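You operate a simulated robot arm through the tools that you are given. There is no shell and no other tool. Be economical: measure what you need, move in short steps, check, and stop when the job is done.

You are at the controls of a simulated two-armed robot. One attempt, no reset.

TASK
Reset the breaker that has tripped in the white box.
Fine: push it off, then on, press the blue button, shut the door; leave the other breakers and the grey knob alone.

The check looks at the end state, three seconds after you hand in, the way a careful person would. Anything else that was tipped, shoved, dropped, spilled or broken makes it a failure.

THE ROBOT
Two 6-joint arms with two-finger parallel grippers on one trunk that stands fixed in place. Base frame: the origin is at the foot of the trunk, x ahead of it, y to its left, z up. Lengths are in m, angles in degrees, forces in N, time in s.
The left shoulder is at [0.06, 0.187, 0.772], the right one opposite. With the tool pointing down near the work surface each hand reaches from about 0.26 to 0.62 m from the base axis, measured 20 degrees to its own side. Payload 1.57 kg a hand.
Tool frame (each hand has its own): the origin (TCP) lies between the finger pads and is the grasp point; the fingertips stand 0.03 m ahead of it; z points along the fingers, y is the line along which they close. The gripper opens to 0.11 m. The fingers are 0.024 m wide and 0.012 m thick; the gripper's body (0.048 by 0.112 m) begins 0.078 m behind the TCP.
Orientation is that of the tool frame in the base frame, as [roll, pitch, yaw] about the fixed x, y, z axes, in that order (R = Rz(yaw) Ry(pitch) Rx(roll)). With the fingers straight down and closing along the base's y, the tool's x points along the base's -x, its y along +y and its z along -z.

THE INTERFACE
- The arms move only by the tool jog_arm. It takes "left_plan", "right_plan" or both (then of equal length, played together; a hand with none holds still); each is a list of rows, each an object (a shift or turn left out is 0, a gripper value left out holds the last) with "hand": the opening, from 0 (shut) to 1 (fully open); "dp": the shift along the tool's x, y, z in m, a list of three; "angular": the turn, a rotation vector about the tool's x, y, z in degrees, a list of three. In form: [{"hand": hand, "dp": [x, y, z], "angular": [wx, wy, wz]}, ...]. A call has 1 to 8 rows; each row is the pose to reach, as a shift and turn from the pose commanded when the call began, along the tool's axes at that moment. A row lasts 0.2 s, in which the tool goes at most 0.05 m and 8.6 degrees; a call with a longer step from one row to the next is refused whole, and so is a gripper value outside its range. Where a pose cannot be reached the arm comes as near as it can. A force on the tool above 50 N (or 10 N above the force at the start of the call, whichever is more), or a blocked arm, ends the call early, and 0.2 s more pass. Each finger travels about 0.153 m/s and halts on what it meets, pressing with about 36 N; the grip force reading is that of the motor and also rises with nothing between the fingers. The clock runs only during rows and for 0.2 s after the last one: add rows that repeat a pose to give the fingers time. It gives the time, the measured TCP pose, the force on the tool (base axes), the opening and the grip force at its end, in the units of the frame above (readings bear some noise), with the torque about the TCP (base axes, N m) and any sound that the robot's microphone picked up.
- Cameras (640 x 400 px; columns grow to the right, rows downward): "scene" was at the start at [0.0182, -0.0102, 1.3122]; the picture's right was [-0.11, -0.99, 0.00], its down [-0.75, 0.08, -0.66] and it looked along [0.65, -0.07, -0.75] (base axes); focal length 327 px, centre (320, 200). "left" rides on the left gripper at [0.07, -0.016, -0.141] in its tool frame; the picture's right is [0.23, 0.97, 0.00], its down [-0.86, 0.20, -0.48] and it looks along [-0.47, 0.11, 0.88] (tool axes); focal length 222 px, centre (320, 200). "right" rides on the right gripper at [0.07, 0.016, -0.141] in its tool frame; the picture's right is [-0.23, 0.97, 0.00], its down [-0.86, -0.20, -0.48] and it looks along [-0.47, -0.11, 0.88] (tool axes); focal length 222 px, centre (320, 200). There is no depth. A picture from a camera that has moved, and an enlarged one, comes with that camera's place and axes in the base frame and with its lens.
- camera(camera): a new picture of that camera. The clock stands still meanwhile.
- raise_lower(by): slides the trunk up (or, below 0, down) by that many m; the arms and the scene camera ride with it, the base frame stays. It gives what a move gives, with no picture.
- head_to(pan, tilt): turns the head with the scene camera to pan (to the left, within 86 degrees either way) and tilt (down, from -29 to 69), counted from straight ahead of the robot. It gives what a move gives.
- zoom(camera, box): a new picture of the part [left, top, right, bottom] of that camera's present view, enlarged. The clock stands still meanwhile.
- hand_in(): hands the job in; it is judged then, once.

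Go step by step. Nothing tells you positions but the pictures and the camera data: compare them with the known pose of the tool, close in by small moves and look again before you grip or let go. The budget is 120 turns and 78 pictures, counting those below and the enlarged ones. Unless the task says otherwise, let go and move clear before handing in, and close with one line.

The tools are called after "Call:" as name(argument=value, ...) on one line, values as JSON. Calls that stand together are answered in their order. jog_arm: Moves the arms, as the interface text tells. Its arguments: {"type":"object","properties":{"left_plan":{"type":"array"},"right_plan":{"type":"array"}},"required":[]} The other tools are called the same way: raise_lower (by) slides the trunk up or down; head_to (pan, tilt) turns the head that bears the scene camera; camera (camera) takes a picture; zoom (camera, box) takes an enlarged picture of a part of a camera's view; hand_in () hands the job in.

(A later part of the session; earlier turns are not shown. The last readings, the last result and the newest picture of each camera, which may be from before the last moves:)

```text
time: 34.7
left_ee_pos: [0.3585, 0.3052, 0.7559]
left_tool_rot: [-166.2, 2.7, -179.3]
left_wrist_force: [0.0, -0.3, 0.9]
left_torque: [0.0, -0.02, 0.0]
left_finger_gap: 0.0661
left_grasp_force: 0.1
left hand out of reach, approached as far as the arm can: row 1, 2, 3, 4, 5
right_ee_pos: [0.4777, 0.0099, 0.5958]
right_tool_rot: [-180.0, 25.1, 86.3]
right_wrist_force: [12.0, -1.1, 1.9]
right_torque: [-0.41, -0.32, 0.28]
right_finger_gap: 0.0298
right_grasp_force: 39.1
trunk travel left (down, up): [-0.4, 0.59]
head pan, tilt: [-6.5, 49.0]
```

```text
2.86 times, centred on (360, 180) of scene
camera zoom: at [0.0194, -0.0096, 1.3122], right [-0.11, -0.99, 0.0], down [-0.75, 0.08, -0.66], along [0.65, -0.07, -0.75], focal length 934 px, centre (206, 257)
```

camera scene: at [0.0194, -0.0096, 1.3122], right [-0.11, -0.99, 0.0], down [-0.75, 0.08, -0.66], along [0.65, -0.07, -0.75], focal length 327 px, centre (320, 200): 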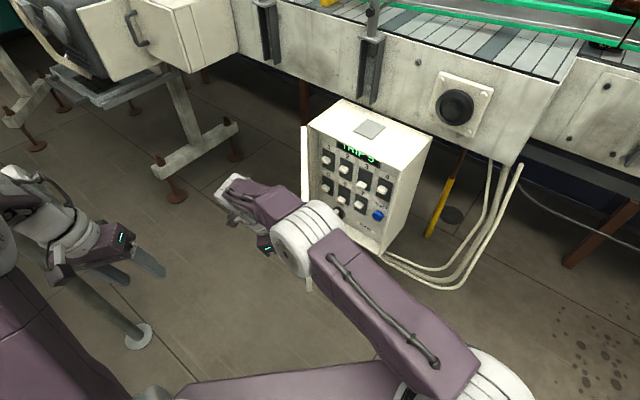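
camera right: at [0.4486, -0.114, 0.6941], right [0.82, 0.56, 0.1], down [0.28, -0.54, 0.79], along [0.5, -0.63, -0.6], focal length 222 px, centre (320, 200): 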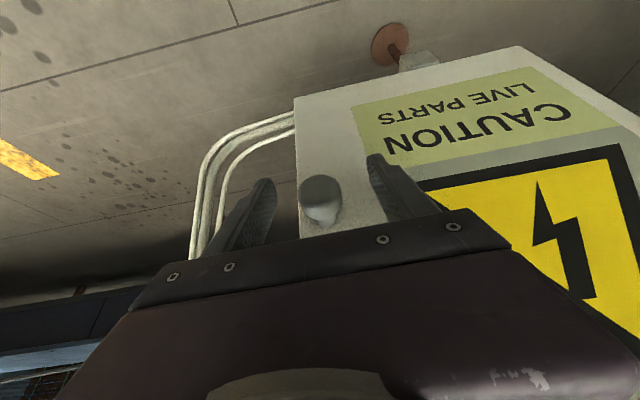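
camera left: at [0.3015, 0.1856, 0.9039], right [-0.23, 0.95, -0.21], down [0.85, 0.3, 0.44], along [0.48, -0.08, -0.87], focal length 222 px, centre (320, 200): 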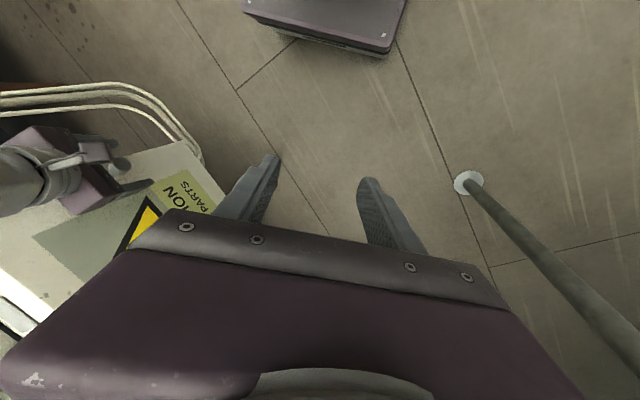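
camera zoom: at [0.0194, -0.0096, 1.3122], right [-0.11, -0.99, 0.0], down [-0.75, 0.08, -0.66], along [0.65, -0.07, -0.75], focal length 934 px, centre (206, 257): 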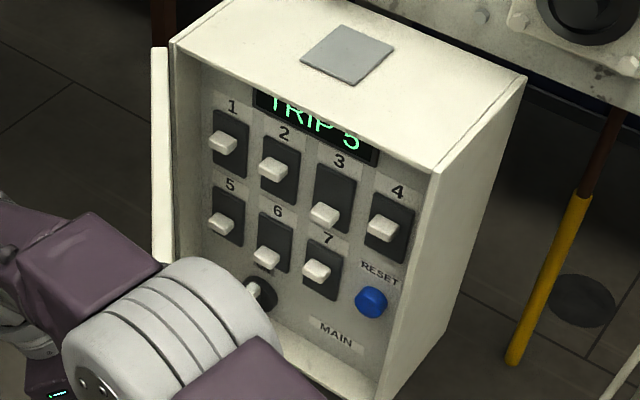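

The display reads "TRIP 5", so breaker 5 (hinge-side column, second row) is the one. I keep opening the door along the arc.

Call:
jog_arm(right_plan=[{"dp": [0.0246, 0.0056, -0.0115], "angular": [2.5, 0, 5.4]}, {"dp": [0.0486, 0.014, -0.0227], "angular": [5.1, 0, 10.9]}, {"dp": [0.0717, 0.0251, -0.0334], "angular": [7.6, 0, 16.3]}, {"dp": [0.0935, 0.0389, -0.0436], "angular": [10.1, 0, 21.7]}, {"dp": [0.114, 0.055, -0.0532], "angular": [12.7, 0, 27.2]}])

Call:
camera(camera="scene")

```text
time: 35.1
left_ee_pos: [0.3584, 0.3056, 0.7556]
left_tool_rot: [-166.3, 2.7, -179.4]
left_wrist_force: [-1.2, 0.1, -0.3]
left_torque: [0.02, -0.03, -0.04]
left_finger_gap: 0.0659
left_grasp_force: 0.1
right_ee_pos: [0.4792, 0.0167, 0.5951]
right_tool_rot: [-179.3, 26.8, 83.8]
right_wrist_force: [1.5, -2.1, 4.3]
right_torque: [-0.76, 0.31, -0.47]
right_finger_gap: 0.0294
right_grasp_force: 39.8
right hand out of reach, approached as far as the arm can: row 1
trunk travel left (down, up): [-0.4, 0.59]
head pan, tilt: [-6.5, 49.0]
stopped in row 1 (right hand): the force on the tool passed its limit at 98 N (the readings are from after the stop); the commanded pose is now the measured one
```

```text
45 pictures are left
camera scene: at [0.0181, -0.0098, 1.3122], right [-0.11, -0.99, 0.0], down [-0.75, 0.08, -0.66], along [0.65, -0.07, -0.75], focal length 327 px, centre (320, 200)
```

scene: 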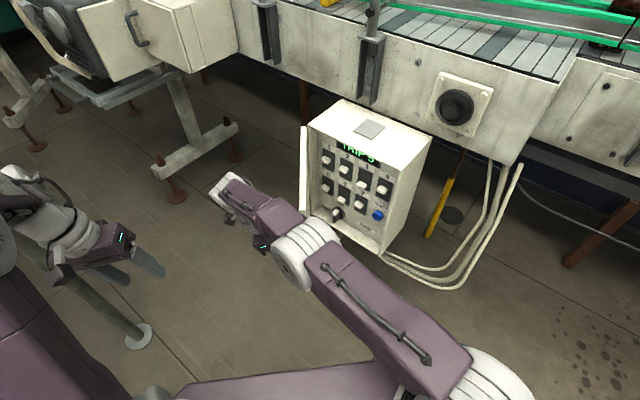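

The right arm has reached its inward limit. I'll release the knob and lift straight up and clear of the door.

Call:
jog_arm(right_plan=[{"hand": 0.8}, {"hand": 0.8}, {"dp": [-0.018, 0, -0.036]}, {"dp": [-0.032, 0, -0.077]}, {"dp": [-0.052, 0, -0.12]}, {"dp": [-0.072, 0, -0.16]}, {"dp": [-0.094, 0, -0.2]}, {"dp": [-0.113, 0, -0.242]}])

Call:
camera(camera="scene")

```text
time: 36.9
left_ee_pos: [0.3568, 0.3047, 0.7566]
left_tool_rot: [-166.4, 2.7, -179.4]
left_wrist_force: [-0.4, 0.0, -0.4]
left_torque: [0.01, -0.04, -0.01]
left_finger_gap: 0.0661
left_grasp_force: 0.0
right_ee_pos: [0.446, 0.0049, 0.8461]
right_tool_rot: [-179.3, 26.8, 83.8]
right_wrist_force: [-1.4, 0.3, 0.1]
right_torque: [0.0, -0.06, 0.01]
right_finger_gap: 0.088
right_grasp_force: 0.1
right hand out of reach, approached as far as the arm can: row 5, 6, 7, 8
trunk travel left (down, up): [-0.4, 0.59]
head pan, tilt: [-6.5, 49.0]
```

```text
44 pictures are left
camera scene: at [0.0156, -0.0102, 1.3121], right [-0.11, -0.99, 0.0], down [-0.75, 0.08, -0.66], along [0.65, -0.07, -0.75], focal length 327 px, centre (320, 200)
```

scene: 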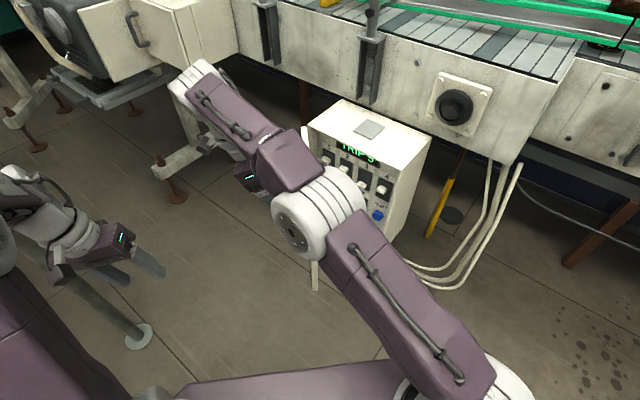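

The hand is above the door top. I'll bring it back to the right side with its natural yaw, clear of the box.

Call:
jog_arm(right_plan=[{"dp": [-0.024, -0.003, 0.008], "angular": [-3.7, 0, -7.3], "hand": 0.4}, {"dp": [-0.049, -0.007, 0.016], "angular": [-7.4, 0, -14.7], "hand": 0}, {"dp": [-0.073, -0.01, 0.024], "angular": [-11.2, 0, -22.1]}, {"dp": [-0.098, -0.014, 0.032], "angular": [-14.9, 0, -29.4]}, {"dp": [-0.122, -0.017, 0.04], "angular": [-18.6, 0, -36.8]}, {"dp": [-0.147, -0.021, 0.049], "angular": [-22.3, 0, -44.2]}, {"dp": [-0.172, -0.024, 0.057], "angular": [-26, 0, -51.5]}, {"dp": [-0.196, -0.028, 0.065], "angular": [-29.8, 0, -58.9]}])

Call:
camera(camera="scene")

```text
time: 38.7
left_ee_pos: [0.358, 0.3047, 0.756]
left_tool_rot: [-166.3, 2.8, -179.4]
left_wrist_force: [0.1, 0.1, 0.3]
left_torque: [0.01, -0.01, 0.0]
left_finger_gap: 0.0661
left_grasp_force: 0.1
right_ee_pos: [0.3958, -0.1974, 0.8767]
right_tool_rot: [-179.8, 26.3, 149.7]
right_wrist_force: [0.6, -0.1, 0.3]
right_torque: [0.02, -0.01, 0.05]
right_finger_gap: 0.0
right_grasp_force: 21.4
trunk travel left (down, up): [-0.4, 0.59]
head pan, tilt: [-6.5, 49.0]
```

```text
43 pictures are left
camera scene: at [0.0176, -0.0107, 1.3122], right [-0.11, -0.99, 0.0], down [-0.75, 0.08, -0.66], along [0.65, -0.07, -0.75], focal length 327 px, centre (320, 200)
```

scene: 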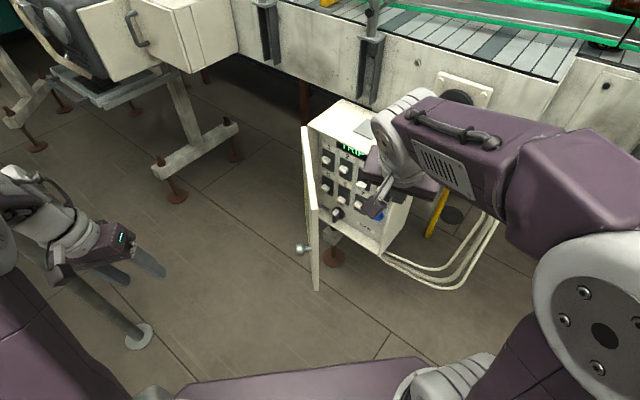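

The door stands around 52–55° open. I'll lower the closed right fingers to the inside of the door near its free edge, to push it wider.

Call:
jog_arm(right_plan=[{"dp": [0.007, 0.017, 0.037]}, {"dp": [0.014, 0.034, 0.074]}, {"dp": [0.021, 0.051, 0.111]}, {"dp": [0.028, 0.068, 0.148]}, {"dp": [0.035, 0.085, 0.185]}, {"dp": [0.0414, 0.1017, 0.2216]}])

Call:
camera(camera="scene")

```text
time: 40.1
left_ee_pos: [0.3594, 0.3054, 0.7561]
left_tool_rot: [-166.2, 2.6, -179.5]
left_wrist_force: [-0.1, -0.2, -0.2]
left_torque: [0.02, 0.02, 0.02]
left_finger_gap: 0.0662
left_grasp_force: 0.2
right_ee_pos: [0.5, -0.1391, 0.6554]
right_tool_rot: [-179.7, 26.2, 149.7]
right_wrist_force: [-0.2, 0.6, 0.1]
right_torque: [0.03, -0.01, 0.0]
right_finger_gap: 0.0
right_grasp_force: 21.1
trunk travel left (down, up): [-0.4, 0.59]
head pan, tilt: [-6.5, 49.0]
```

```text
42 pictures are left
camera scene: at [0.0192, -0.01, 1.3122], right [-0.11, -0.99, 0.0], down [-0.75, 0.08, -0.66], along [0.65, -0.07, -0.75], focal length 327 px, centre (320, 200)
```

scene: 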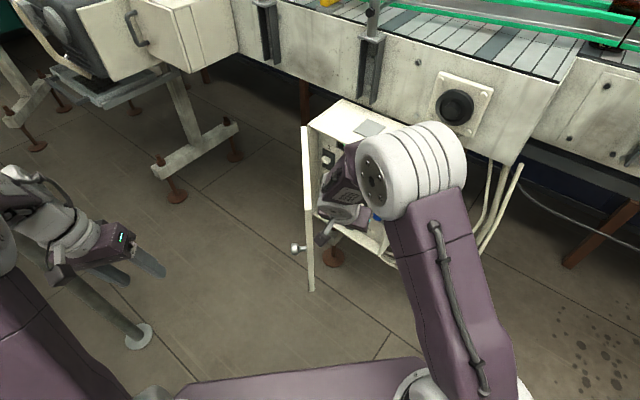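

In place inside the door; sweeping to the left to push it past 90°.

Call:
jog_arm(right_plan=[{"dp": [0.0226, 0.0432, -0.0112]}, {"dp": [0.0429, 0.082, -0.0212]}, {"dp": [0.061, 0.1223, -0.0301]}, {"dp": [0.0698, 0.1629, -0.0345]}, {"dp": [0.074, 0.2007, -0.0366]}, {"dp": [0.0704, 0.2435, -0.0348]}, {"dp": [0.0585, 0.2802, -0.029]}])

Call:
camera(camera="scene")

```text
time: 41.7
left_ee_pos: [0.3585, 0.3035, 0.756]
left_tool_rot: [-166.3, 2.7, -179.4]
left_wrist_force: [-0.4, 0.1, 0.2]
left_torque: [0.01, -0.02, 0.02]
left_finger_gap: 0.0662
left_grasp_force: 0.1
right_ee_pos: [0.5555, 0.1144, 0.6551]
right_tool_rot: [-179.5, 26.2, 149.8]
right_wrist_force: [0.4, 0.5, -1.2]
right_torque: [-0.02, -0.02, 0.01]
right_finger_gap: 0.0
right_grasp_force: 20.8
right hand out of reach, approached as far as the arm can: row 7
trunk travel left (down, up): [-0.4, 0.59]
head pan, tilt: [-6.5, 49.0]
```

```text
41 pictures are left
camera scene: at [0.0174, -0.0104, 1.3122], right [-0.11, -0.99, 0.0], down [-0.75, 0.08, -0.66], along [0.65, -0.07, -0.75], focal length 327 px, centre (320, 200)
```

scene: 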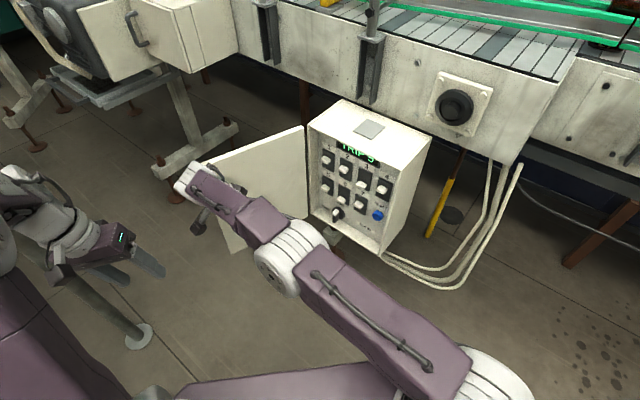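

The door is past 100° and the panel is clear. I'll bring the closed fingers in front of breaker 5, slanted toward the panel, and zoom on the levers.

Call:
jog_arm(right_plan=[{"dp": [-0.024, -0.017, 0.015], "angular": [1.05, -4.8, 1.25]}, {"dp": [-0.047, -0.034, 0.03], "angular": [2.1, -9.6, 2.5]}, {"dp": [-0.071, -0.052, 0.045], "angular": [3.15, -14.4, 3.75]}, {"dp": [-0.095, -0.069, 0.06], "angular": [4.2, -19.2, 5]}, {"dp": [-0.118, -0.086, 0.075], "angular": [5.25, -24, 6.25]}, {"dp": [-0.142, -0.1034, 0.09], "angular": [6.3, -28.8, 7.5]}])

Call:
camera(camera="scene")

Call:
camera(camera="right")

```text
time: 43.1
left_ee_pos: [0.3587, 0.3055, 0.7566]
left_tool_rot: [-166.4, 2.7, -179.3]
left_wrist_force: [0.3, 0.2, -0.4]
left_torque: [0.02, 0.03, 0.01]
left_finger_gap: 0.0661
left_grasp_force: 0.0
right_ee_pos: [0.6499, -0.0597, 0.6388]
right_tool_rot: [-179.8, 55.2, 139.9]
right_wrist_force: [-0.8, 0.1, -0.8]
right_torque: [0.01, 0.01, -0.01]
right_finger_gap: 0.0003
right_grasp_force: 21.4
trunk travel left (down, up): [-0.4, 0.59]
head pan, tilt: [-6.5, 49.0]
```

```text
40 pictures are left
camera scene: at [0.0187, -0.0104, 1.3122], right [-0.11, -0.99, 0.0], down [-0.75, 0.08, -0.66], along [0.65, -0.07, -0.75], focal length 327 px, centre (320, 200)
```

scene: 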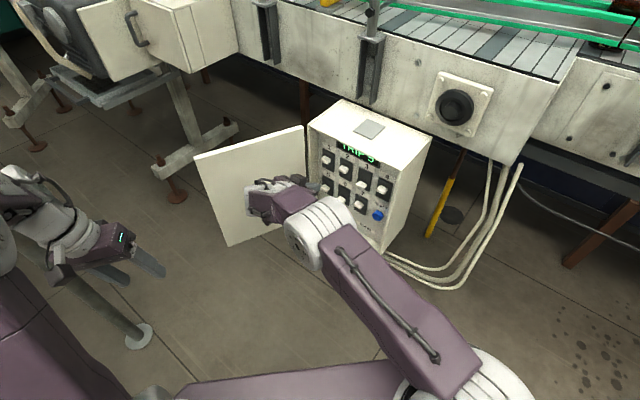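

```text
39 pictures are left
camera right: at [0.5392, 0.0523, 0.6621], right [0.73, 0.66, 0.18], down [-0.05, -0.21, 0.98], along [0.68, -0.72, -0.12], focal length 222 px, centre (320, 200)
```

right: 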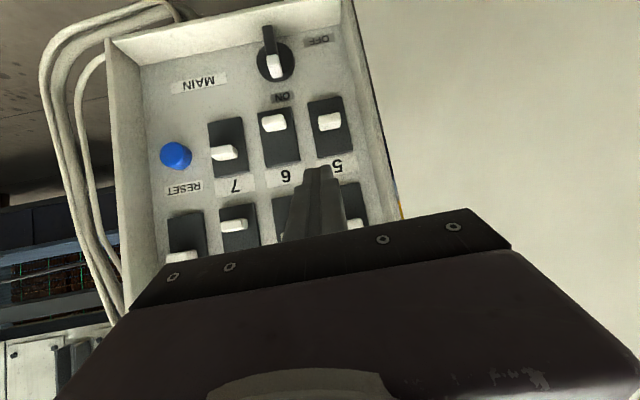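

I have a fine upside-down view: lever 5 stands in mid (tripped) position, 6 and 3 are down (off), the others up. I'll zoom for exact positions.

Call:
zoom(camera="right", box=[240, 60, 400, 220])

Call:
zoom(camera="scene", box=[300, 120, 420, 240])

```text
2.50 times, centred on (320, 140) of right
camera zoom: at [0.5392, 0.0523, 0.6621], right [0.73, 0.66, 0.18], down [-0.05, -0.21, 0.98], along [0.68, -0.72, -0.12], focal length 555 px, centre (320, 350)
```

zoom: 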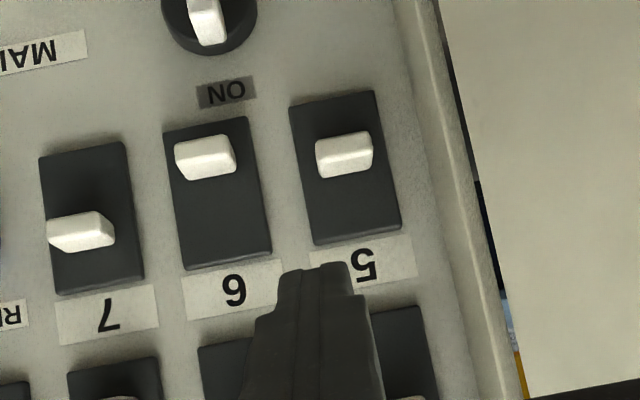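

```text
3.33 times, centred on (360, 180) of scene
camera zoom: at [0.0187, -0.0104, 1.3122], right [-0.11, -0.99, 0.0], down [-0.75, 0.08, -0.66], along [0.65, -0.07, -0.75], focal length 1090 px, centre (187, 267)
```

zoom: 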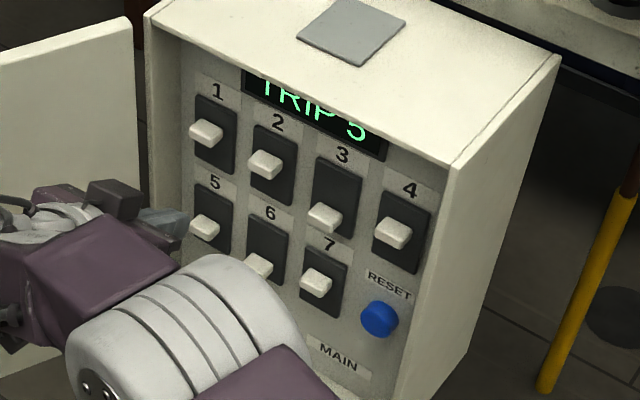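

Lever 5's end triangulates to about (0.728,-0.107,0.545). I'll steepen the finger slightly and slip the tip in above the lever.

Call:
jog_arm(right_plan=[{"dp": [0.0005, 0.006, 0.0075], "angular": [0, 6.7, 0]}, {"dp": [0.001, 0.012, 0.015], "angular": [0, 13.4, 0]}, {"dp": [0.0015, 0.0174, 0.0227], "angular": [0, 20, 0]}, {"dp": [-0.012, 0.016, 0.042], "angular": [0, 20, 0]}, {"dp": [-0.024, 0.0145, 0.059], "angular": [0, 20, 0]}, {"dp": [-0.0344, 0.0131, 0.0744], "angular": [0, 20, 0]}])

Call:
zoom(camera="right", box=[220, 60, 420, 220])

Call:
zoom(camera="scene", box=[290, 120, 410, 240])

```text
time: 44.5
left_ee_pos: [0.3588, 0.3049, 0.7568]
left_tool_rot: [-166.3, 2.7, -179.4]
left_wrist_force: [-0.4, 0.7, -0.4]
left_torque: [0.06, 0.0, -0.02]
left_finger_gap: 0.0661
left_grasp_force: 0.1
right_ee_pos: [0.6733, -0.0949, 0.6219]
right_tool_rot: [-179.8, 35.1, 140.1]
right_wrist_force: [0.0, -0.3, -0.4]
right_torque: [0.02, 0.02, 0.01]
right_finger_gap: 0.0002
right_grasp_force: 20.8
right hand out of reach, approached as far as the arm can: row 3, 4, 5, 6
trunk travel left (down, up): [-0.4, 0.59]
head pan, tilt: [-6.5, 49.0]
```

```text
2.50 times, centred on (320, 140) of right
camera zoom: at [0.5769, 0.0062, 0.6977], right [0.77, 0.62, 0.13], down [0.2, -0.42, 0.88], along [0.61, -0.66, -0.45], focal length 555 px, centre (320, 350)
```

zoom: 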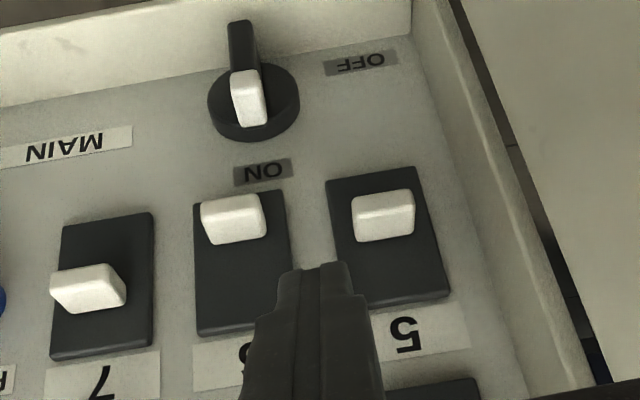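

```text
3.33 times, centred on (350, 180) of scene
camera zoom: at [0.0185, -0.0101, 1.3122], right [-0.11, -0.99, 0.0], down [-0.75, 0.08, -0.66], along [0.65, -0.07, -0.75], focal length 1090 px, centre (220, 267)
```

zoom: 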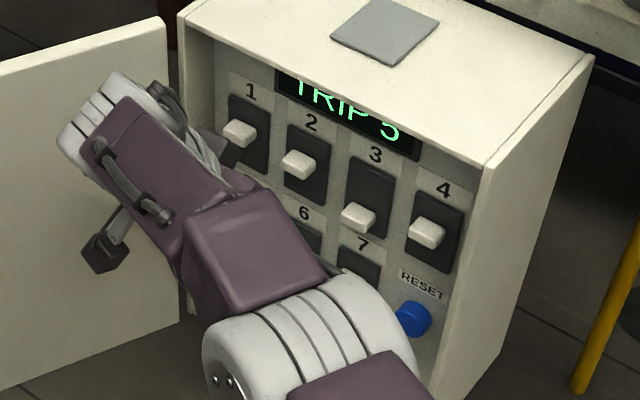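

That's beyond the right arm's reach at this steep angle. A flatter tool pointing more straight ahead reaches farther, so I'll re-aim to pitch 65°, yaw 160°, in front of the lever.

Call:
jog_arm(right_plan=[{"dp": [0.012, -0.001, -0.008], "angular": [-3, -6, -2.6]}, {"dp": [0.02, -0.002, -0.008], "angular": [-6.1, -12, -5.2]}, {"dp": [0.0275, -0.003, -0.008], "angular": [-9.2, -18, -7.7]}, {"dp": [0.0275, -0.004, -0.004], "angular": [-12.2, -24, -10.3]}, {"dp": [0.0275, -0.0051, -0.0019], "angular": [-15.3, -30, -12.9]}, {"dp": [0.0275, -0.0051, -0.0019], "angular": [-15.3, -30, -12.9]}])

Call:
zoom(camera="right", box=[220, 60, 420, 220])

```text
time: 45.9
left_ee_pos: [0.3571, 0.3049, 0.7566]
left_tool_rot: [-166.3, 2.7, -179.4]
left_wrist_force: [0.2, -0.8, 0.2]
left_torque: [0.0, -0.01, -0.04]
left_finger_gap: 0.0658
left_grasp_force: 0.1
right_ee_pos: [0.6503, -0.0829, 0.6084]
right_tool_rot: [-179.3, 65.4, 160.3]
right_wrist_force: [-0.9, 0.0, 0.2]
right_torque: [0.05, 0.0, -0.01]
right_finger_gap: 0.0
right_grasp_force: 21.7
trunk travel left (down, up): [-0.4, 0.59]
head pan, tilt: [-6.5, 49.0]
```

```text
2.50 times, centred on (320, 140) of right
camera zoom: at [0.5075, -0.0141, 0.6038], right [0.43, 0.88, 0.2], down [-0.14, -0.15, 0.98], along [0.89, -0.45, 0.06], focal length 555 px, centre (320, 350)
```

zoom: 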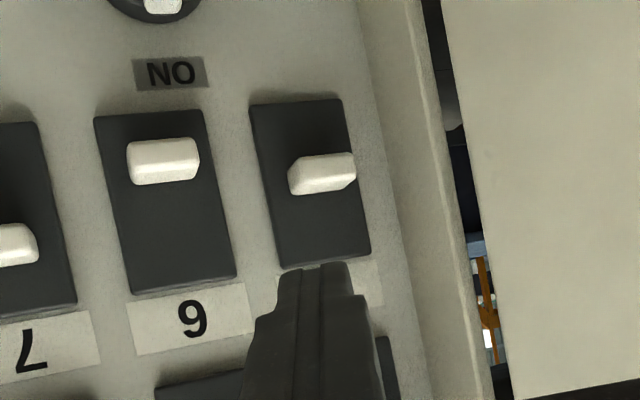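

The pose is reached and the lever position agrees. Sliding the tip in above lever 5.

Call:
jog_arm(right_plan=[{"dp": [-0.005, 0, 0.02]}, {"dp": [-0.0095, 0, 0.041]}, {"dp": [-0.0142, 0, 0.0614]}])

Call:
zoom(camera="right", box=[220, 60, 420, 220])

```text
time: 46.7
left_ee_pos: [0.3579, 0.3039, 0.7574]
left_tool_rot: [-166.2, 2.7, -179.4]
left_wrist_force: [0.0, 0.2, -0.1]
left_torque: [-0.01, 0.01, -0.02]
left_finger_gap: 0.0661
left_grasp_force: 0.0
right_ee_pos: [0.708, -0.1056, 0.5955]
right_tool_rot: [-179.2, 65.2, 160.3]
right_wrist_force: [-2.8, 0.5, -0.3]
right_torque: [-0.01, -0.01, -0.04]
right_finger_gap: 0.0
right_grasp_force: 21.6
trunk travel left (down, up): [-0.4, 0.59]
head pan, tilt: [-6.5, 49.0]
```

```text
2.50 times, centred on (320, 140) of right
camera zoom: at [0.5654, -0.0357, 0.5911], right [0.43, 0.88, 0.2], down [-0.14, -0.15, 0.98], along [0.89, -0.45, 0.06], focal length 555 px, centre (320, 350)
```

zoom: 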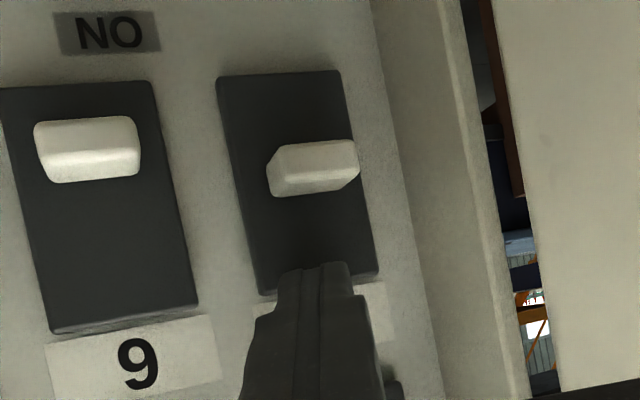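

The tip is just above the lever. Pushing straight down.

Call:
jog_arm(right_plan=[{"dp": [0.009, 0, 0.004]}, {"dp": [0.018, 0, 0.008]}, {"dp": [0.025, 0, 0.0115]}, {"dp": [0.032, 0, 0.0146]}, {"dp": [0.037, 0, 0.017]}])

Call:
zoom(camera="right", box=[220, 60, 420, 220])

```text
time: 47.9
left_ee_pos: [0.3561, 0.3051, 0.7572]
left_tool_rot: [-166.2, 2.9, -179.3]
left_wrist_force: [-0.1, -0.1, 0.6]
left_torque: [0.0, 0.06, -0.01]
left_finger_gap: 0.0661
left_grasp_force: 0.1
right_ee_pos: [0.7085, -0.1039, 0.5603]
right_tool_rot: [-179.5, 65.8, 159.9]
right_wrist_force: [-6.0, 0.8, 15.1]
right_torque: [-0.21, -0.27, -0.06]
right_finger_gap: 0.0
right_grasp_force: 21.1
trunk travel left (down, up): [-0.4, 0.59]
head pan, tilt: [-6.5, 49.0]
```

```text
2.50 times, centred on (320, 140) of right
camera zoom: at [0.5659, -0.0352, 0.5547], right [0.43, 0.88, 0.2], down [-0.15, -0.15, 0.98], along [0.89, -0.45, 0.07], focal length 555 px, centre (320, 350)
```

zoom: 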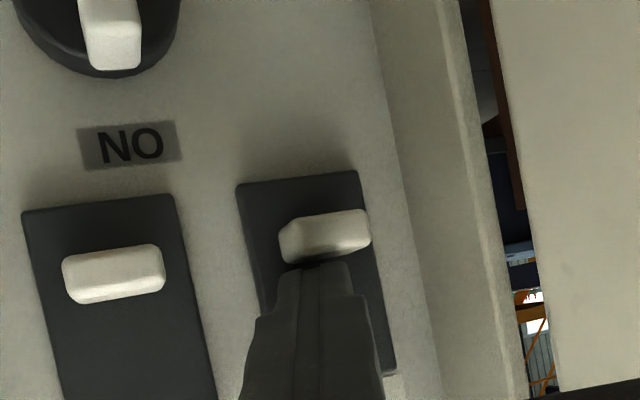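

Lever 5 now sits as low in its slot as switched-off lever 6 does. I'll give a few more millimetres to be sure, then ease off.

Call:
jog_arm(right_plan=[{"dp": [0.004, 0, 0.0015]}, {"dp": [0.006, 0, 0.0025]}, {"dp": [-0.012, 0, -0.006]}, {"dp": [-0.02, 0, -0.01]}])

Call:
zoom(camera="right", box=[220, 60, 420, 220])

Call:
zoom(camera="scene", box=[290, 120, 410, 240])

```text
time: 48.9
left_ee_pos: [0.3575, 0.3059, 0.7553]
left_tool_rot: [-166.1, 2.7, -179.5]
left_wrist_force: [0.7, 0.5, 0.1]
left_torque: [0.01, 0.01, -0.02]
left_finger_gap: 0.0659
left_grasp_force: 0.0
right_ee_pos: [0.7071, -0.1049, 0.5759]
right_tool_rot: [-179.1, 65.0, 160.5]
right_wrist_force: [-0.1, 1.0, -0.5]
right_torque: [0.0, 0.0, -0.01]
right_finger_gap: 0.0
right_grasp_force: 21.5
trunk travel left (down, up): [-0.4, 0.59]
head pan, tilt: [-6.5, 49.0]
```

```text
2.50 times, centred on (320, 140) of right
camera zoom: at [0.5638, -0.0353, 0.572], right [0.43, 0.88, 0.2], down [-0.14, -0.16, 0.98], along [0.89, -0.45, 0.05], focal length 555 px, centre (320, 350)
```

zoom: 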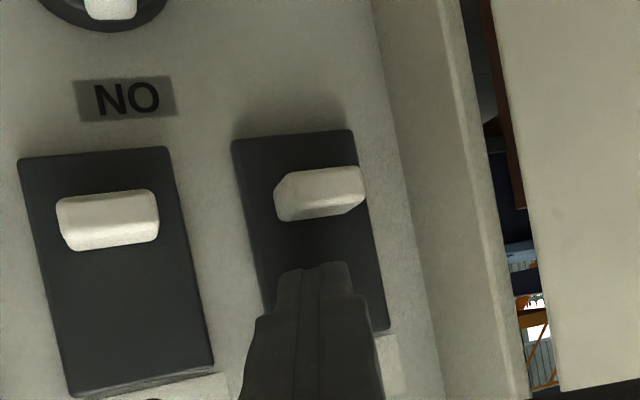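

```text
3.33 times, centred on (350, 180) of scene
camera zoom: at [0.0179, -0.01, 1.3119], right [-0.11, -0.99, 0.0], down [-0.75, 0.08, -0.66], along [0.65, -0.07, -0.75], focal length 1090 px, centre (220, 267)
```

zoom: 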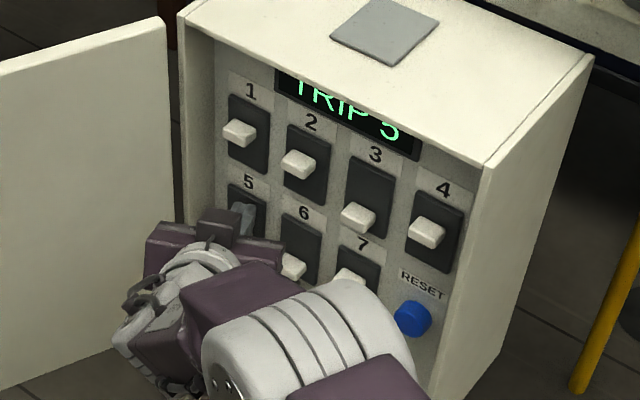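

Breaker 5 stays in the off position. Now out, down and back in below the lever.

Call:
jog_arm(right_plan=[{"dp": [0.0125, 0, -0.0272]}, {"dp": [0.025, 0, -0.0545]}, {"dp": [0.056, 0, -0.04]}, {"dp": [0.0868, 0, -0.0262]}, {"dp": [0.0868, 0, -0.0262]}])

Call:
camera(camera="right")

```text
time: 50.1
left_ee_pos: [0.3583, 0.3049, 0.7562]
left_tool_rot: [-166.1, 2.6, -179.4]
left_wrist_force: [-0.2, -1.1, -0.1]
left_torque: [0.02, 0.01, 0.01]
left_finger_gap: 0.066
left_grasp_force: 0.1
right_ee_pos: [0.6509, -0.0837, 0.5101]
right_tool_rot: [-179.3, 65.3, 160.2]
right_wrist_force: [0.1, -0.3, 0.2]
right_torque: [-0.01, 0.03, -0.01]
right_finger_gap: 0.0002
right_grasp_force: 20.8
trunk travel left (down, up): [-0.4, 0.59]
head pan, tilt: [-6.5, 49.0]
```

```text
29 pictures are left
camera right: at [0.5082, -0.0154, 0.5053], right [0.43, 0.88, 0.2], down [-0.14, -0.15, 0.98], along [0.89, -0.45, 0.06], focal length 222 px, centre (320, 200)
```

right: 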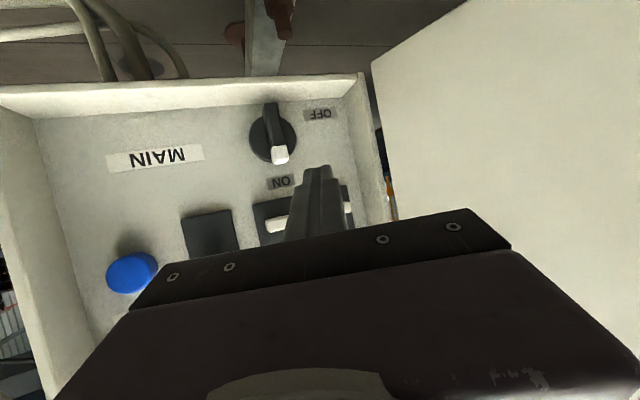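

The MAIN knob is well to the side and below. Sliding in beneath lever 5.

Call:
jog_arm(right_plan=[{"dp": [-0.008, 0, 0.0185]}, {"dp": [-0.0155, 0, 0.037]}, {"dp": [-0.023, 0, 0.0555]}])

Call:
zoom(camera="right", box=[220, 60, 420, 220])

```text
time: 50.9
left_ee_pos: [0.3591, 0.3035, 0.7555]
left_tool_rot: [-166.3, 2.7, -179.4]
left_wrist_force: [0.4, 0.2, 0.2]
left_torque: [0.01, 0.01, 0.01]
left_finger_gap: 0.0658
left_grasp_force: 0.2
right_ee_pos: [0.7072, -0.1033, 0.5076]
right_tool_rot: [-179.4, 65.2, 160.3]
right_wrist_force: [-0.2, 0.6, -0.3]
right_torque: [0.02, 0.03, 0.02]
right_finger_gap: 0.0
right_grasp_force: 21.3
trunk travel left (down, up): [-0.4, 0.59]
head pan, tilt: [-6.5, 49.0]
```

```text
2.50 times, centred on (320, 140) of right
camera zoom: at [0.565, -0.0349, 0.5029], right [0.43, 0.88, 0.2], down [-0.14, -0.16, 0.98], along [0.89, -0.45, 0.06], focal length 555 px, centre (320, 350)
```

zoom: 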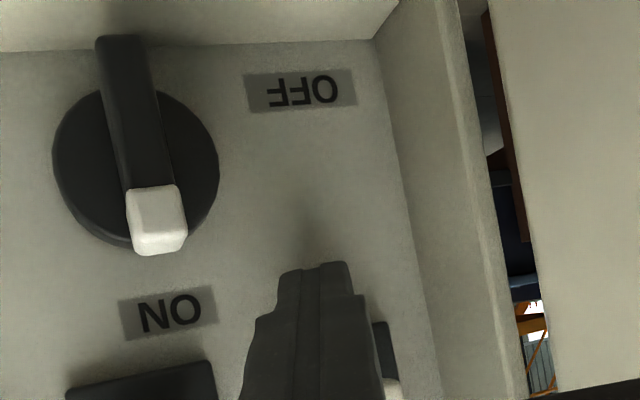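

No contact below the lever. Pushing up.

Call:
jog_arm(right_plan=[{"dp": [-0.009, 0, -0.004]}, {"dp": [-0.018, 0, -0.008]}, {"dp": [-0.025, 0, -0.0115]}, {"dp": [-0.032, 0, -0.0146]}, {"dp": [-0.038, 0, -0.0174]}, {"dp": [-0.041, 0, -0.0188]}])

Call:
zoom(camera="right", box=[220, 60, 420, 220])

Call:
zoom(camera="scene", box=[290, 120, 410, 240])

```text
time: 52.3
left_ee_pos: [0.3607, 0.3051, 0.7538]
left_tool_rot: [-166.4, 2.5, -179.4]
left_wrist_force: [0.4, -0.8, 0.1]
left_torque: [-0.02, 0.0, -0.02]
left_finger_gap: 0.066
left_grasp_force: 0.0
right_ee_pos: [0.7077, -0.1027, 0.5465]
right_tool_rot: [-178.9, 64.6, 160.6]
right_wrist_force: [-6.0, 2.5, -30.5]
right_torque: [0.1, 0.15, -0.01]
right_finger_gap: 0.0
right_grasp_force: 21.0
trunk travel left (down, up): [-0.4, 0.59]
head pan, tilt: [-6.5, 49.0]
```

```text
2.50 times, centred on (320, 140) of right
camera zoom: at [0.5643, -0.0353, 0.5427], right [0.43, 0.88, 0.2], down [-0.13, -0.16, 0.98], along [0.89, -0.45, 0.05], focal length 555 px, centre (320, 350)
```

zoom: 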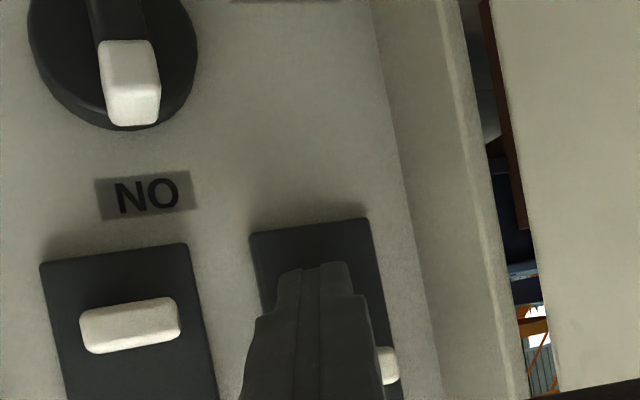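

```text
3.33 times, centred on (350, 180) of scene
camera zoom: at [0.0228, -0.0106, 1.3116], right [-0.11, -0.99, 0.0], down [-0.75, 0.08, -0.65], along [0.65, -0.07, -0.76], focal length 1090 px, centre (220, 267)
```

zoom: 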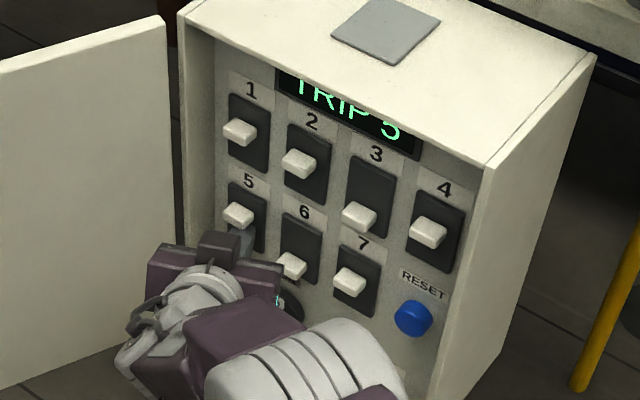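

Lever 5 is up, level with the other on breakers. I'll ease off, back out, and move in front of the blue button, near (0.598,-0.249,0.547).

Call:
jog_arm(right_plan=[{"dp": [0.0109, 0, 0.005]}, {"dp": [0.0275, 0, -0.031]}, {"dp": [0.0442, 0, -0.0677]}, {"dp": [0.0467, -0.034, -0.084], "angular": [5, 0, 2.3]}, {"dp": [0.0491, -0.068, -0.1], "angular": [10, 0, 4.6]}, {"dp": [0.0516, -0.101, -0.116], "angular": [15, 0, 6.9]}, {"dp": [0.054, -0.135, -0.1323], "angular": [20, 0, 9.2]}, {"dp": [0.054, -0.135, -0.1323], "angular": [20, 0, 9.2]}])

Call:
camera(camera="right")

Call:
zoom(camera="scene", box=[290, 120, 410, 240])

```text
time: 54.1
left_ee_pos: [0.3572, 0.3052, 0.7555]
left_tool_rot: [-166.3, 2.8, -179.4]
left_wrist_force: [-0.9, -0.5, -0.9]
left_torque: [-0.01, 0.02, 0.0]
left_finger_gap: 0.0659
left_grasp_force: 0.0
right_ee_pos: [0.5307, -0.1793, 0.5604]
right_tool_rot: [-178.8, 65.4, 138.4]
right_wrist_force: [0.4, 0.2, -0.7]
right_torque: [-0.01, -0.01, -0.02]
right_finger_gap: 0.0
right_grasp_force: 21.4
right hand out of reach, approached as far as the arm can: row 7, 8
trunk travel left (down, up): [-0.4, 0.59]
head pan, tilt: [-6.5, 49.0]
```

```text
25 pictures are left
camera right: at [0.4258, -0.061, 0.5554], right [0.73, 0.65, 0.2], down [-0.19, -0.09, 0.98], along [0.66, -0.75, 0.06], focal length 222 px, centre (320, 200)
```

right: 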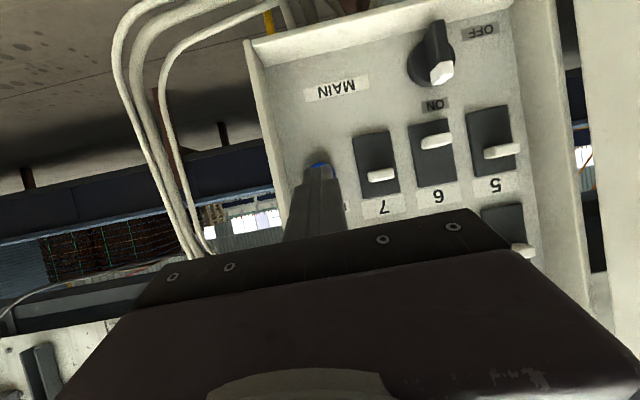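

```text
3.33 times, centred on (350, 180) of scene
camera zoom: at [0.0183, -0.0101, 1.3122], right [-0.11, -0.99, 0.0], down [-0.75, 0.08, -0.66], along [0.65, -0.07, -0.75], focal length 1090 px, centre (220, 267)
```

zoom: 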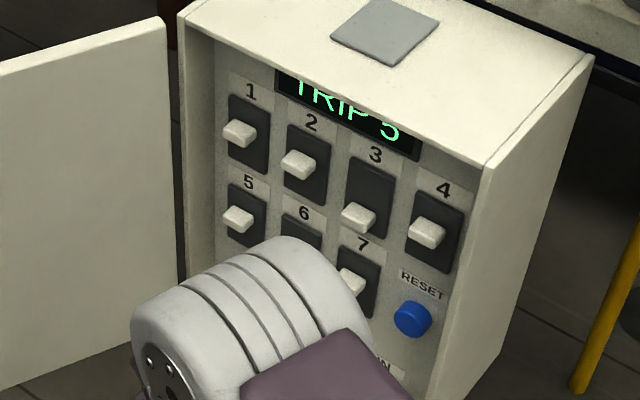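

Breaker 5 stays on. The tip points at the button, so I press in, with the force limit as guard.

Call:
jog_arm(right_plan=[{"dp": [-0.007, -0.001, 0.019]}, {"dp": [-0.0137, -0.0018, 0.038]}, {"dp": [-0.0204, -0.0026, 0.0565]}, {"dp": [-0.0225, -0.0028, 0.061]}, {"dp": [-0.0245, -0.003, 0.0655]}, {"dp": [-0.0262, -0.0032, 0.069]}, {"dp": [-0.0279, -0.0033, 0.0729]}])

Call:
zoom(camera="scene", box=[290, 120, 410, 240])

```text
time: 55.5
left_ee_pos: [0.3542, 0.3075, 0.7569]
left_tool_rot: [-166.0, 3.1, -179.3]
left_wrist_force: [-0.7, 0.6, 0.0]
left_torque: [0.0, -0.05, -0.02]
left_finger_gap: 0.066
left_grasp_force: 0.0
right_ee_pos: [0.5769, -0.223, 0.5566]
right_tool_rot: [-178.6, 65.0, 139.6]
right_wrist_force: [-22.0, 19.0, -1.1]
right_torque: [-0.17, -0.07, -0.09]
right_finger_gap: 0.0
right_grasp_force: 21.4
trunk travel left (down, up): [-0.4, 0.59]
head pan, tilt: [-6.5, 49.0]
heard: click
stopped in row 7 (right hand): the force on the tool passed its limit at 56 N (the readings are from after the stop); the commanded pose is now the measured one
```

```text
3.33 times, centred on (350, 180) of scene
camera zoom: at [0.0097, -0.0043, 1.3126], right [-0.11, -0.99, 0.0], down [-0.75, 0.08, -0.66], along [0.66, -0.08, -0.75], focal length 1090 px, centre (220, 267)
```

zoom: 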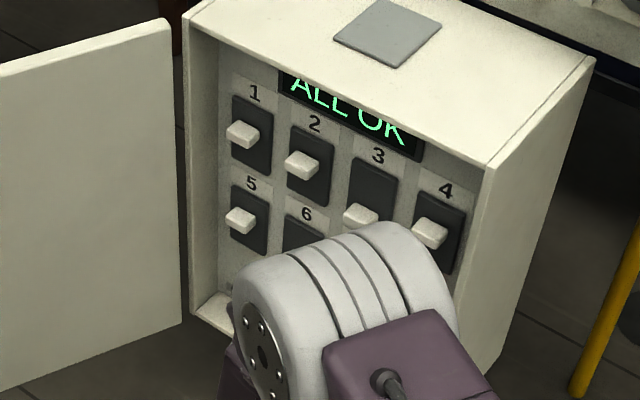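

"ALL OK" is shown and a click was heard. I'll back the right hand out along the normal, and bring the left hand forward into a healthier range for shutting the door (which is about 119° open).

Call:
jog_arm(right_plan=[{"dp": [0.0125, 0.001, -0.027]}, {"dp": [0.025, 0.002, -0.055]}, {"dp": [0.0415, 0.004, -0.0909]}, {"dp": [0.0415, 0.004, -0.0909]}, {"dp": [0.0415, 0.004, -0.0909]}], left_plan=[{"dp": [-0.035, -0.009, -0.009], "angular": [-3, 0, 0]}, {"dp": [-0.07, -0.018, -0.018], "angular": [-6, 0, 0]}, {"dp": [-0.105, -0.026, -0.027], "angular": [-10, 0, 0]}, {"dp": [-0.143, -0.035, -0.0376], "angular": [-14, 0, 0], "hand": 0}, {"dp": [-0.143, -0.035, -0.0376], "angular": [-14, 0, 0], "hand": 0}])

Call:
camera(camera="scene")

```text
time: 56.7
left_ee_pos: [0.4634, 0.2809, 0.7624]
left_tool_rot: [-168.7, 7.9, -179.0]
left_wrist_force: [0.6, 0.0, -0.6]
left_torque: [0.01, 0.01, 0.0]
left_finger_gap: 0.0
left_grasp_force: 21.1
left hand out of reach, approached as far as the arm can: row 1, 2, 3, 4, 5
right_ee_pos: [0.5178, -0.1545, 0.5545]
right_tool_rot: [-178.4, 65.0, 139.1]
right_wrist_force: [0.2, -0.2, -0.6]
right_torque: [-0.01, 0.0, 0.02]
right_finger_gap: 0.0
right_grasp_force: 21.3
right hand out of reach, approached as far as the arm can: row 3, 4, 5
trunk travel left (down, up): [-0.4, 0.59]
head pan, tilt: [-6.5, 49.0]
```

```text
22 pictures are left
camera scene: at [0.018, -0.01, 1.3122], right [-0.11, -0.99, 0.0], down [-0.75, 0.08, -0.66], along [0.65, -0.07, -0.75], focal length 327 px, centre (320, 200)
```

scene: 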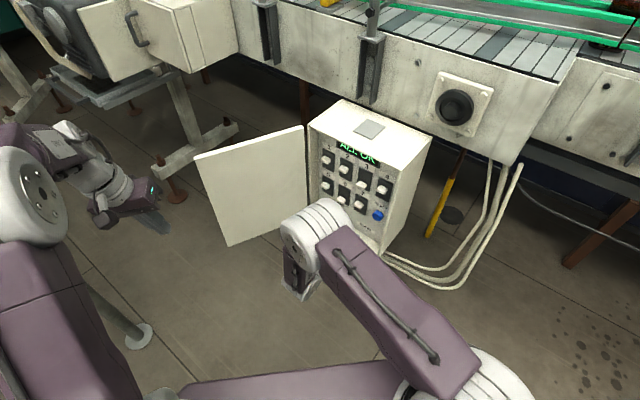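

The left arm is still held by some joint limit. I'll test whether yawing it toward the door side frees it, while withdrawing the right arm upward.

Call:
jog_arm(left_plan=[{"angular": [-2.5, 0, 7], "dp": [0, 0, -0.01]}, {"angular": [-5, 0, 14], "dp": [0, 0, -0.02]}, {"angular": [-8, 0, 21], "dp": [0, 0, -0.03]}, {"angular": [-11, 0, 28], "dp": [0, 0, -0.04]}, {"angular": [-11, 0, 35], "dp": [0, 0, -0.05]}], right_plan=[{"dp": [-0.018, 0, -0.03], "angular": [0, 7, 0]}, {"dp": [-0.036, 0, -0.06], "angular": [0, 14, 0]}, {"dp": [-0.058, 0, -0.09], "angular": [0, 21, 0]}, {"dp": [-0.08, 0, -0.115], "angular": [0, 28, 0]}, {"dp": [-0.105, 0, -0.135], "angular": [0, 35, 0]}])

```text
time: 57.9
left_ee_pos: [0.4361, 0.3039, 0.7794]
left_tool_rot: [176.0, 15.5, 145.1]
left_wrist_force: [0.7, -0.2, -0.1]
left_torque: [-0.02, 0.01, 0.0]
left_finger_gap: 0.0001
left_grasp_force: 21.6
left hand out of reach, approached as far as the arm can: row 1, 2, 3, 4, 5
right_ee_pos: [0.4604, -0.1005, 0.7071]
right_tool_rot: [-179.6, 29.9, 138.0]
right_wrist_force: [0.2, -0.6, 0.0]
right_torque: [-0.02, 0.02, -0.01]
right_finger_gap: 0.0
right_grasp_force: 21.2
trunk travel left (down, up): [-0.4, 0.59]
head pan, tilt: [-6.5, 49.0]
```

The limit persists. By mirror symmetry with the right arm, the left should like outward headings, so I'll unwind it that way. The right hand goes further back meanwhile.

Call:
jog_arm(left_plan=[{"angular": [0, 0, -8], "dp": [0, 0, -0.015]}, {"angular": [0, 0, -16], "dp": [0, 0, -0.03]}, {"angular": [0, 0, -24], "dp": [0, 0, -0.045]}, {"angular": [0, 0, -32], "dp": [0, 0, -0.06]}, {"angular": [0, 0, -40], "dp": [0, 0, -0.075]}, {"angular": [0, 0, -48], "dp": [0, 0, -0.09]}, {"angular": [0, 0, -56], "dp": [0, 0, -0.1]}, {"angular": [0, 0, -64], "dp": [0, 0, -0.1]}], right_plan=[{"dp": [0.01, -0.01, -0.02], "angular": [0, 4, 0]}, {"dp": [0.02, -0.02, -0.04], "angular": [0, 8, 0]}, {"dp": [0.02, -0.04, -0.06], "angular": [0, 12, 0]}, {"dp": [0.02, -0.06, -0.08], "angular": [0, 16, 0]}, {"dp": [0.02, -0.08, -0.1], "angular": [0, 20, 0]}, {"dp": [0.02, -0.1, -0.12], "angular": [0, 24, 0]}, {"dp": [0.02, -0.12, -0.14], "angular": [0, 28, 0]}, {"dp": [0.02, -0.14, -0.16], "angular": [0, 30, 0]}])

Call:
camera(camera="scene")

```text
time: 59.7
left_ee_pos: [0.3996, 0.3147, 0.8426]
left_tool_rot: [-166.3, 10.4, -148.8]
left_wrist_force: [0.1, 0.7, -0.6]
left_torque: [0.01, -0.03, 0.01]
left_finger_gap: 0.0004
left_grasp_force: 20.5
left hand out of reach, approached as far as the arm can: row 3, 4, 5, 6, 7, 8
right_ee_pos: [0.2932, -0.1381, 0.8373]
right_tool_rot: [-179.6, 0.0, 137.8]
right_wrist_force: [-0.2, -0.5, -0.3]
right_torque: [-0.03, 0.0, 0.02]
right_finger_gap: 0.0
right_grasp_force: 21.3
trunk travel left (down, up): [-0.4, 0.59]
head pan, tilt: [-6.5, 49.0]
```

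```text
21 pictures are left
camera scene: at [0.0172, -0.0099, 1.3122], right [-0.11, -0.99, 0.0], down [-0.75, 0.08, -0.66], along [0.65, -0.07, -0.75], focal length 327 px, centre (320, 200)
```

scene: 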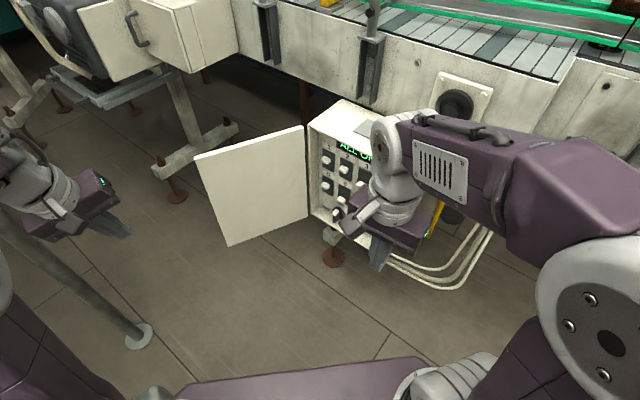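

The first rows of that unwinding were reachable, so this branch works with a slight inward heading. I'll go back there and stretch forward.

Call:
jog_arm(left_plan=[{"angular": [-1, 0, 7], "dp": [-0.005, -0.005, 0]}, {"angular": [-2, 0, 14], "dp": [-0.01, -0.01, 0]}, {"angular": [-3, 0, 21], "dp": [-0.015, -0.015, 0]}, {"angular": [-4, 0, 28], "dp": [-0.02, -0.02, 0]}, {"angular": [-5, 0, 35], "dp": [-0.025, -0.025, 0]}, {"angular": [-6, 0, 42], "dp": [-0.03, -0.03, 0]}, {"angular": [-7, 0, 49], "dp": [-0.03, -0.035, 0]}, {"angular": [-8, 0, 56], "dp": [-0.03, -0.04, 0]}])

Call:
jog_arm(left_plan=[{"angular": [0, -5, 0], "dp": [-0.02, 0, 0]}, {"angular": [0, -10, 0], "dp": [-0.04, 0, 0]}, {"angular": [0, -15, 0], "dp": [-0.06, 0, 0]}])

```text
time: 61.5
left_ee_pos: [0.4196, 0.321, 0.8205]
left_tool_rot: [174.0, 18.4, 152.8]
left_wrist_force: [-0.2, 0.6, -0.3]
left_torque: [-0.02, 0.0, 0.0]
left_finger_gap: 0.0
left_grasp_force: 20.5
left hand out of reach, approached as far as the arm can: row 1, 2, 3, 4, 5, 6, 7, 8
right_ee_pos: [0.2937, -0.1392, 0.8366]
right_tool_rot: [-179.5, 0.0, 138.0]
right_wrist_force: [0.2, 0.7, 0.9]
right_torque: [-0.03, -0.01, 0.0]
right_finger_gap: 0.0
right_grasp_force: 21.5
trunk travel left (down, up): [-0.4, 0.59]
head pan, tilt: [-6.5, 49.0]
```

```text
time: 62.3
left_ee_pos: [0.4703, 0.2964, 0.8384]
left_tool_rot: [173.3, 33.3, 151.1]
left_wrist_force: [0.1, -0.4, 0.2]
left_torque: [0.02, 0.02, -0.03]
left_finger_gap: 0.0001
left_grasp_force: 20.9
right_ee_pos: [0.2948, -0.1394, 0.837]
right_tool_rot: [-179.5, 0.1, 137.9]
right_wrist_force: [0.0, 0.2, 0.3]
right_torque: [0.01, -0.01, -0.01]
right_finger_gap: 0.0
right_grasp_force: 20.8
trunk travel left (down, up): [-0.4, 0.59]
head pan, tilt: [-6.5, 49.0]
```

The left hand now moves within reach. I'll bring its closed fingers to the left of the door's free edge, pitched to 55°.

Call:
jog_arm(left_plan=[{"angular": [0, -3.6, 0], "dp": [-0.011, 0.016, 0.033]}, {"angular": [0, -7.2, 0], "dp": [-0.022, 0.032, 0.066]}, {"angular": [0, -10.8, 0], "dp": [-0.033, 0.047, 0.099]}, {"angular": [0, -14.4, 0], "dp": [-0.043, 0.06, 0.132]}, {"angular": [0, -18, 0], "dp": [-0.054, 0.072, 0.165]}, {"angular": [0, -21.7, 0], "dp": [-0.065, 0.082, 0.1987]}])

Call:
camera(camera="scene")

```text
time: 63.7
left_ee_pos: [0.6589, 0.3136, 0.7173]
left_tool_rot: [170.2, 54.9, 146.7]
left_wrist_force: [0.2, 0.3, 0.6]
left_torque: [0.01, 0.03, 0.01]
left_finger_gap: 0.0
left_grasp_force: 21.3
right_ee_pos: [0.296, -0.1383, 0.8363]
right_tool_rot: [-179.6, 0.0, 137.9]
right_wrist_force: [-0.3, -0.5, 0.3]
right_torque: [-0.03, 0.02, 0.01]
right_finger_gap: 0.0
right_grasp_force: 21.6
trunk travel left (down, up): [-0.4, 0.59]
head pan, tilt: [-6.5, 49.0]
```

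```text
20 pictures are left
camera scene: at [0.0192, -0.0096, 1.3122], right [-0.11, -0.99, 0.0], down [-0.75, 0.08, -0.66], along [0.65, -0.07, -0.75], focal length 327 px, centre (320, 200)
```

scene: 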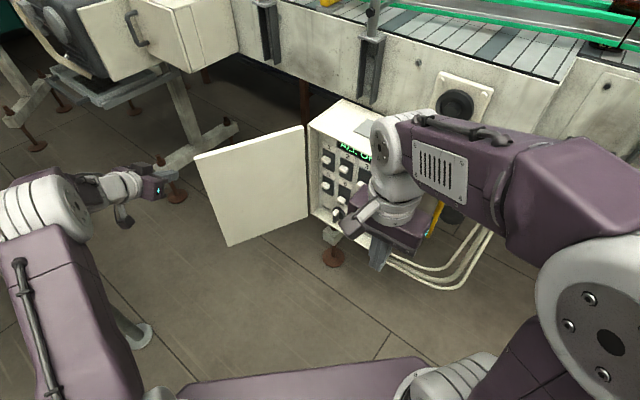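

The left arm reached exactly. Next I move the fingertip past the free edge to just behind the door, above the knob's level.

Call:
jog_arm(left_plan=[{"dp": [-0.016, 0.014, 0.0253], "angular": [2.4, -0.3, 1.7]}, {"dp": [-0.025, -0.012, 0.034], "angular": [5, -0.6, 3.4]}, {"dp": [-0.033, -0.035, 0.042], "angular": [7.4, -0.9, 5.1]}, {"dp": [-0.041, -0.058, 0.0493], "angular": [9.8, -1.2, 6.8]}])

Call:
zoom(camera="scene", box=[120, 110, 320, 260])

```text
time: 64.7
left_ee_pos: [0.6916, 0.2327, 0.7184]
left_tool_rot: [170.1, 54.8, 134.9]
left_wrist_force: [0.0, 0.5, -0.4]
left_torque: [-0.02, 0.02, 0.01]
left_finger_gap: 0.0
left_grasp_force: 21.2
right_ee_pos: [0.2944, -0.14, 0.8369]
right_tool_rot: [-179.6, 0.0, 137.8]
right_wrist_force: [0.0, -0.1, 0.6]
right_torque: [0.03, -0.01, -0.01]
right_finger_gap: 0.0
right_grasp_force: 21.1
trunk travel left (down, up): [-0.4, 0.59]
head pan, tilt: [-6.5, 49.0]
```

```text
2.67 times, centred on (220, 185) of scene
camera zoom: at [0.018, -0.0106, 1.3122], right [-0.11, -0.99, 0.0], down [-0.75, 0.08, -0.66], along [0.65, -0.07, -0.75], focal length 872 px, centre (587, 240)
```

zoom: 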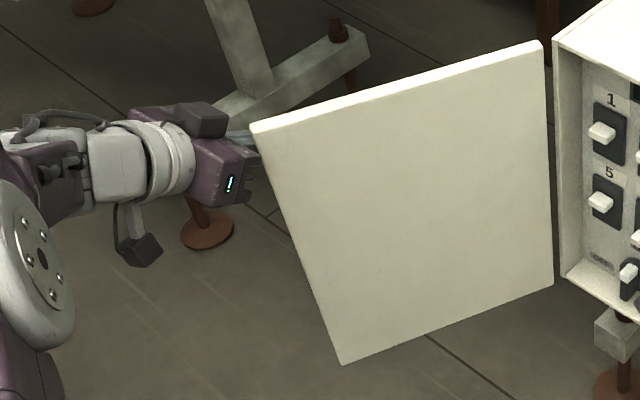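

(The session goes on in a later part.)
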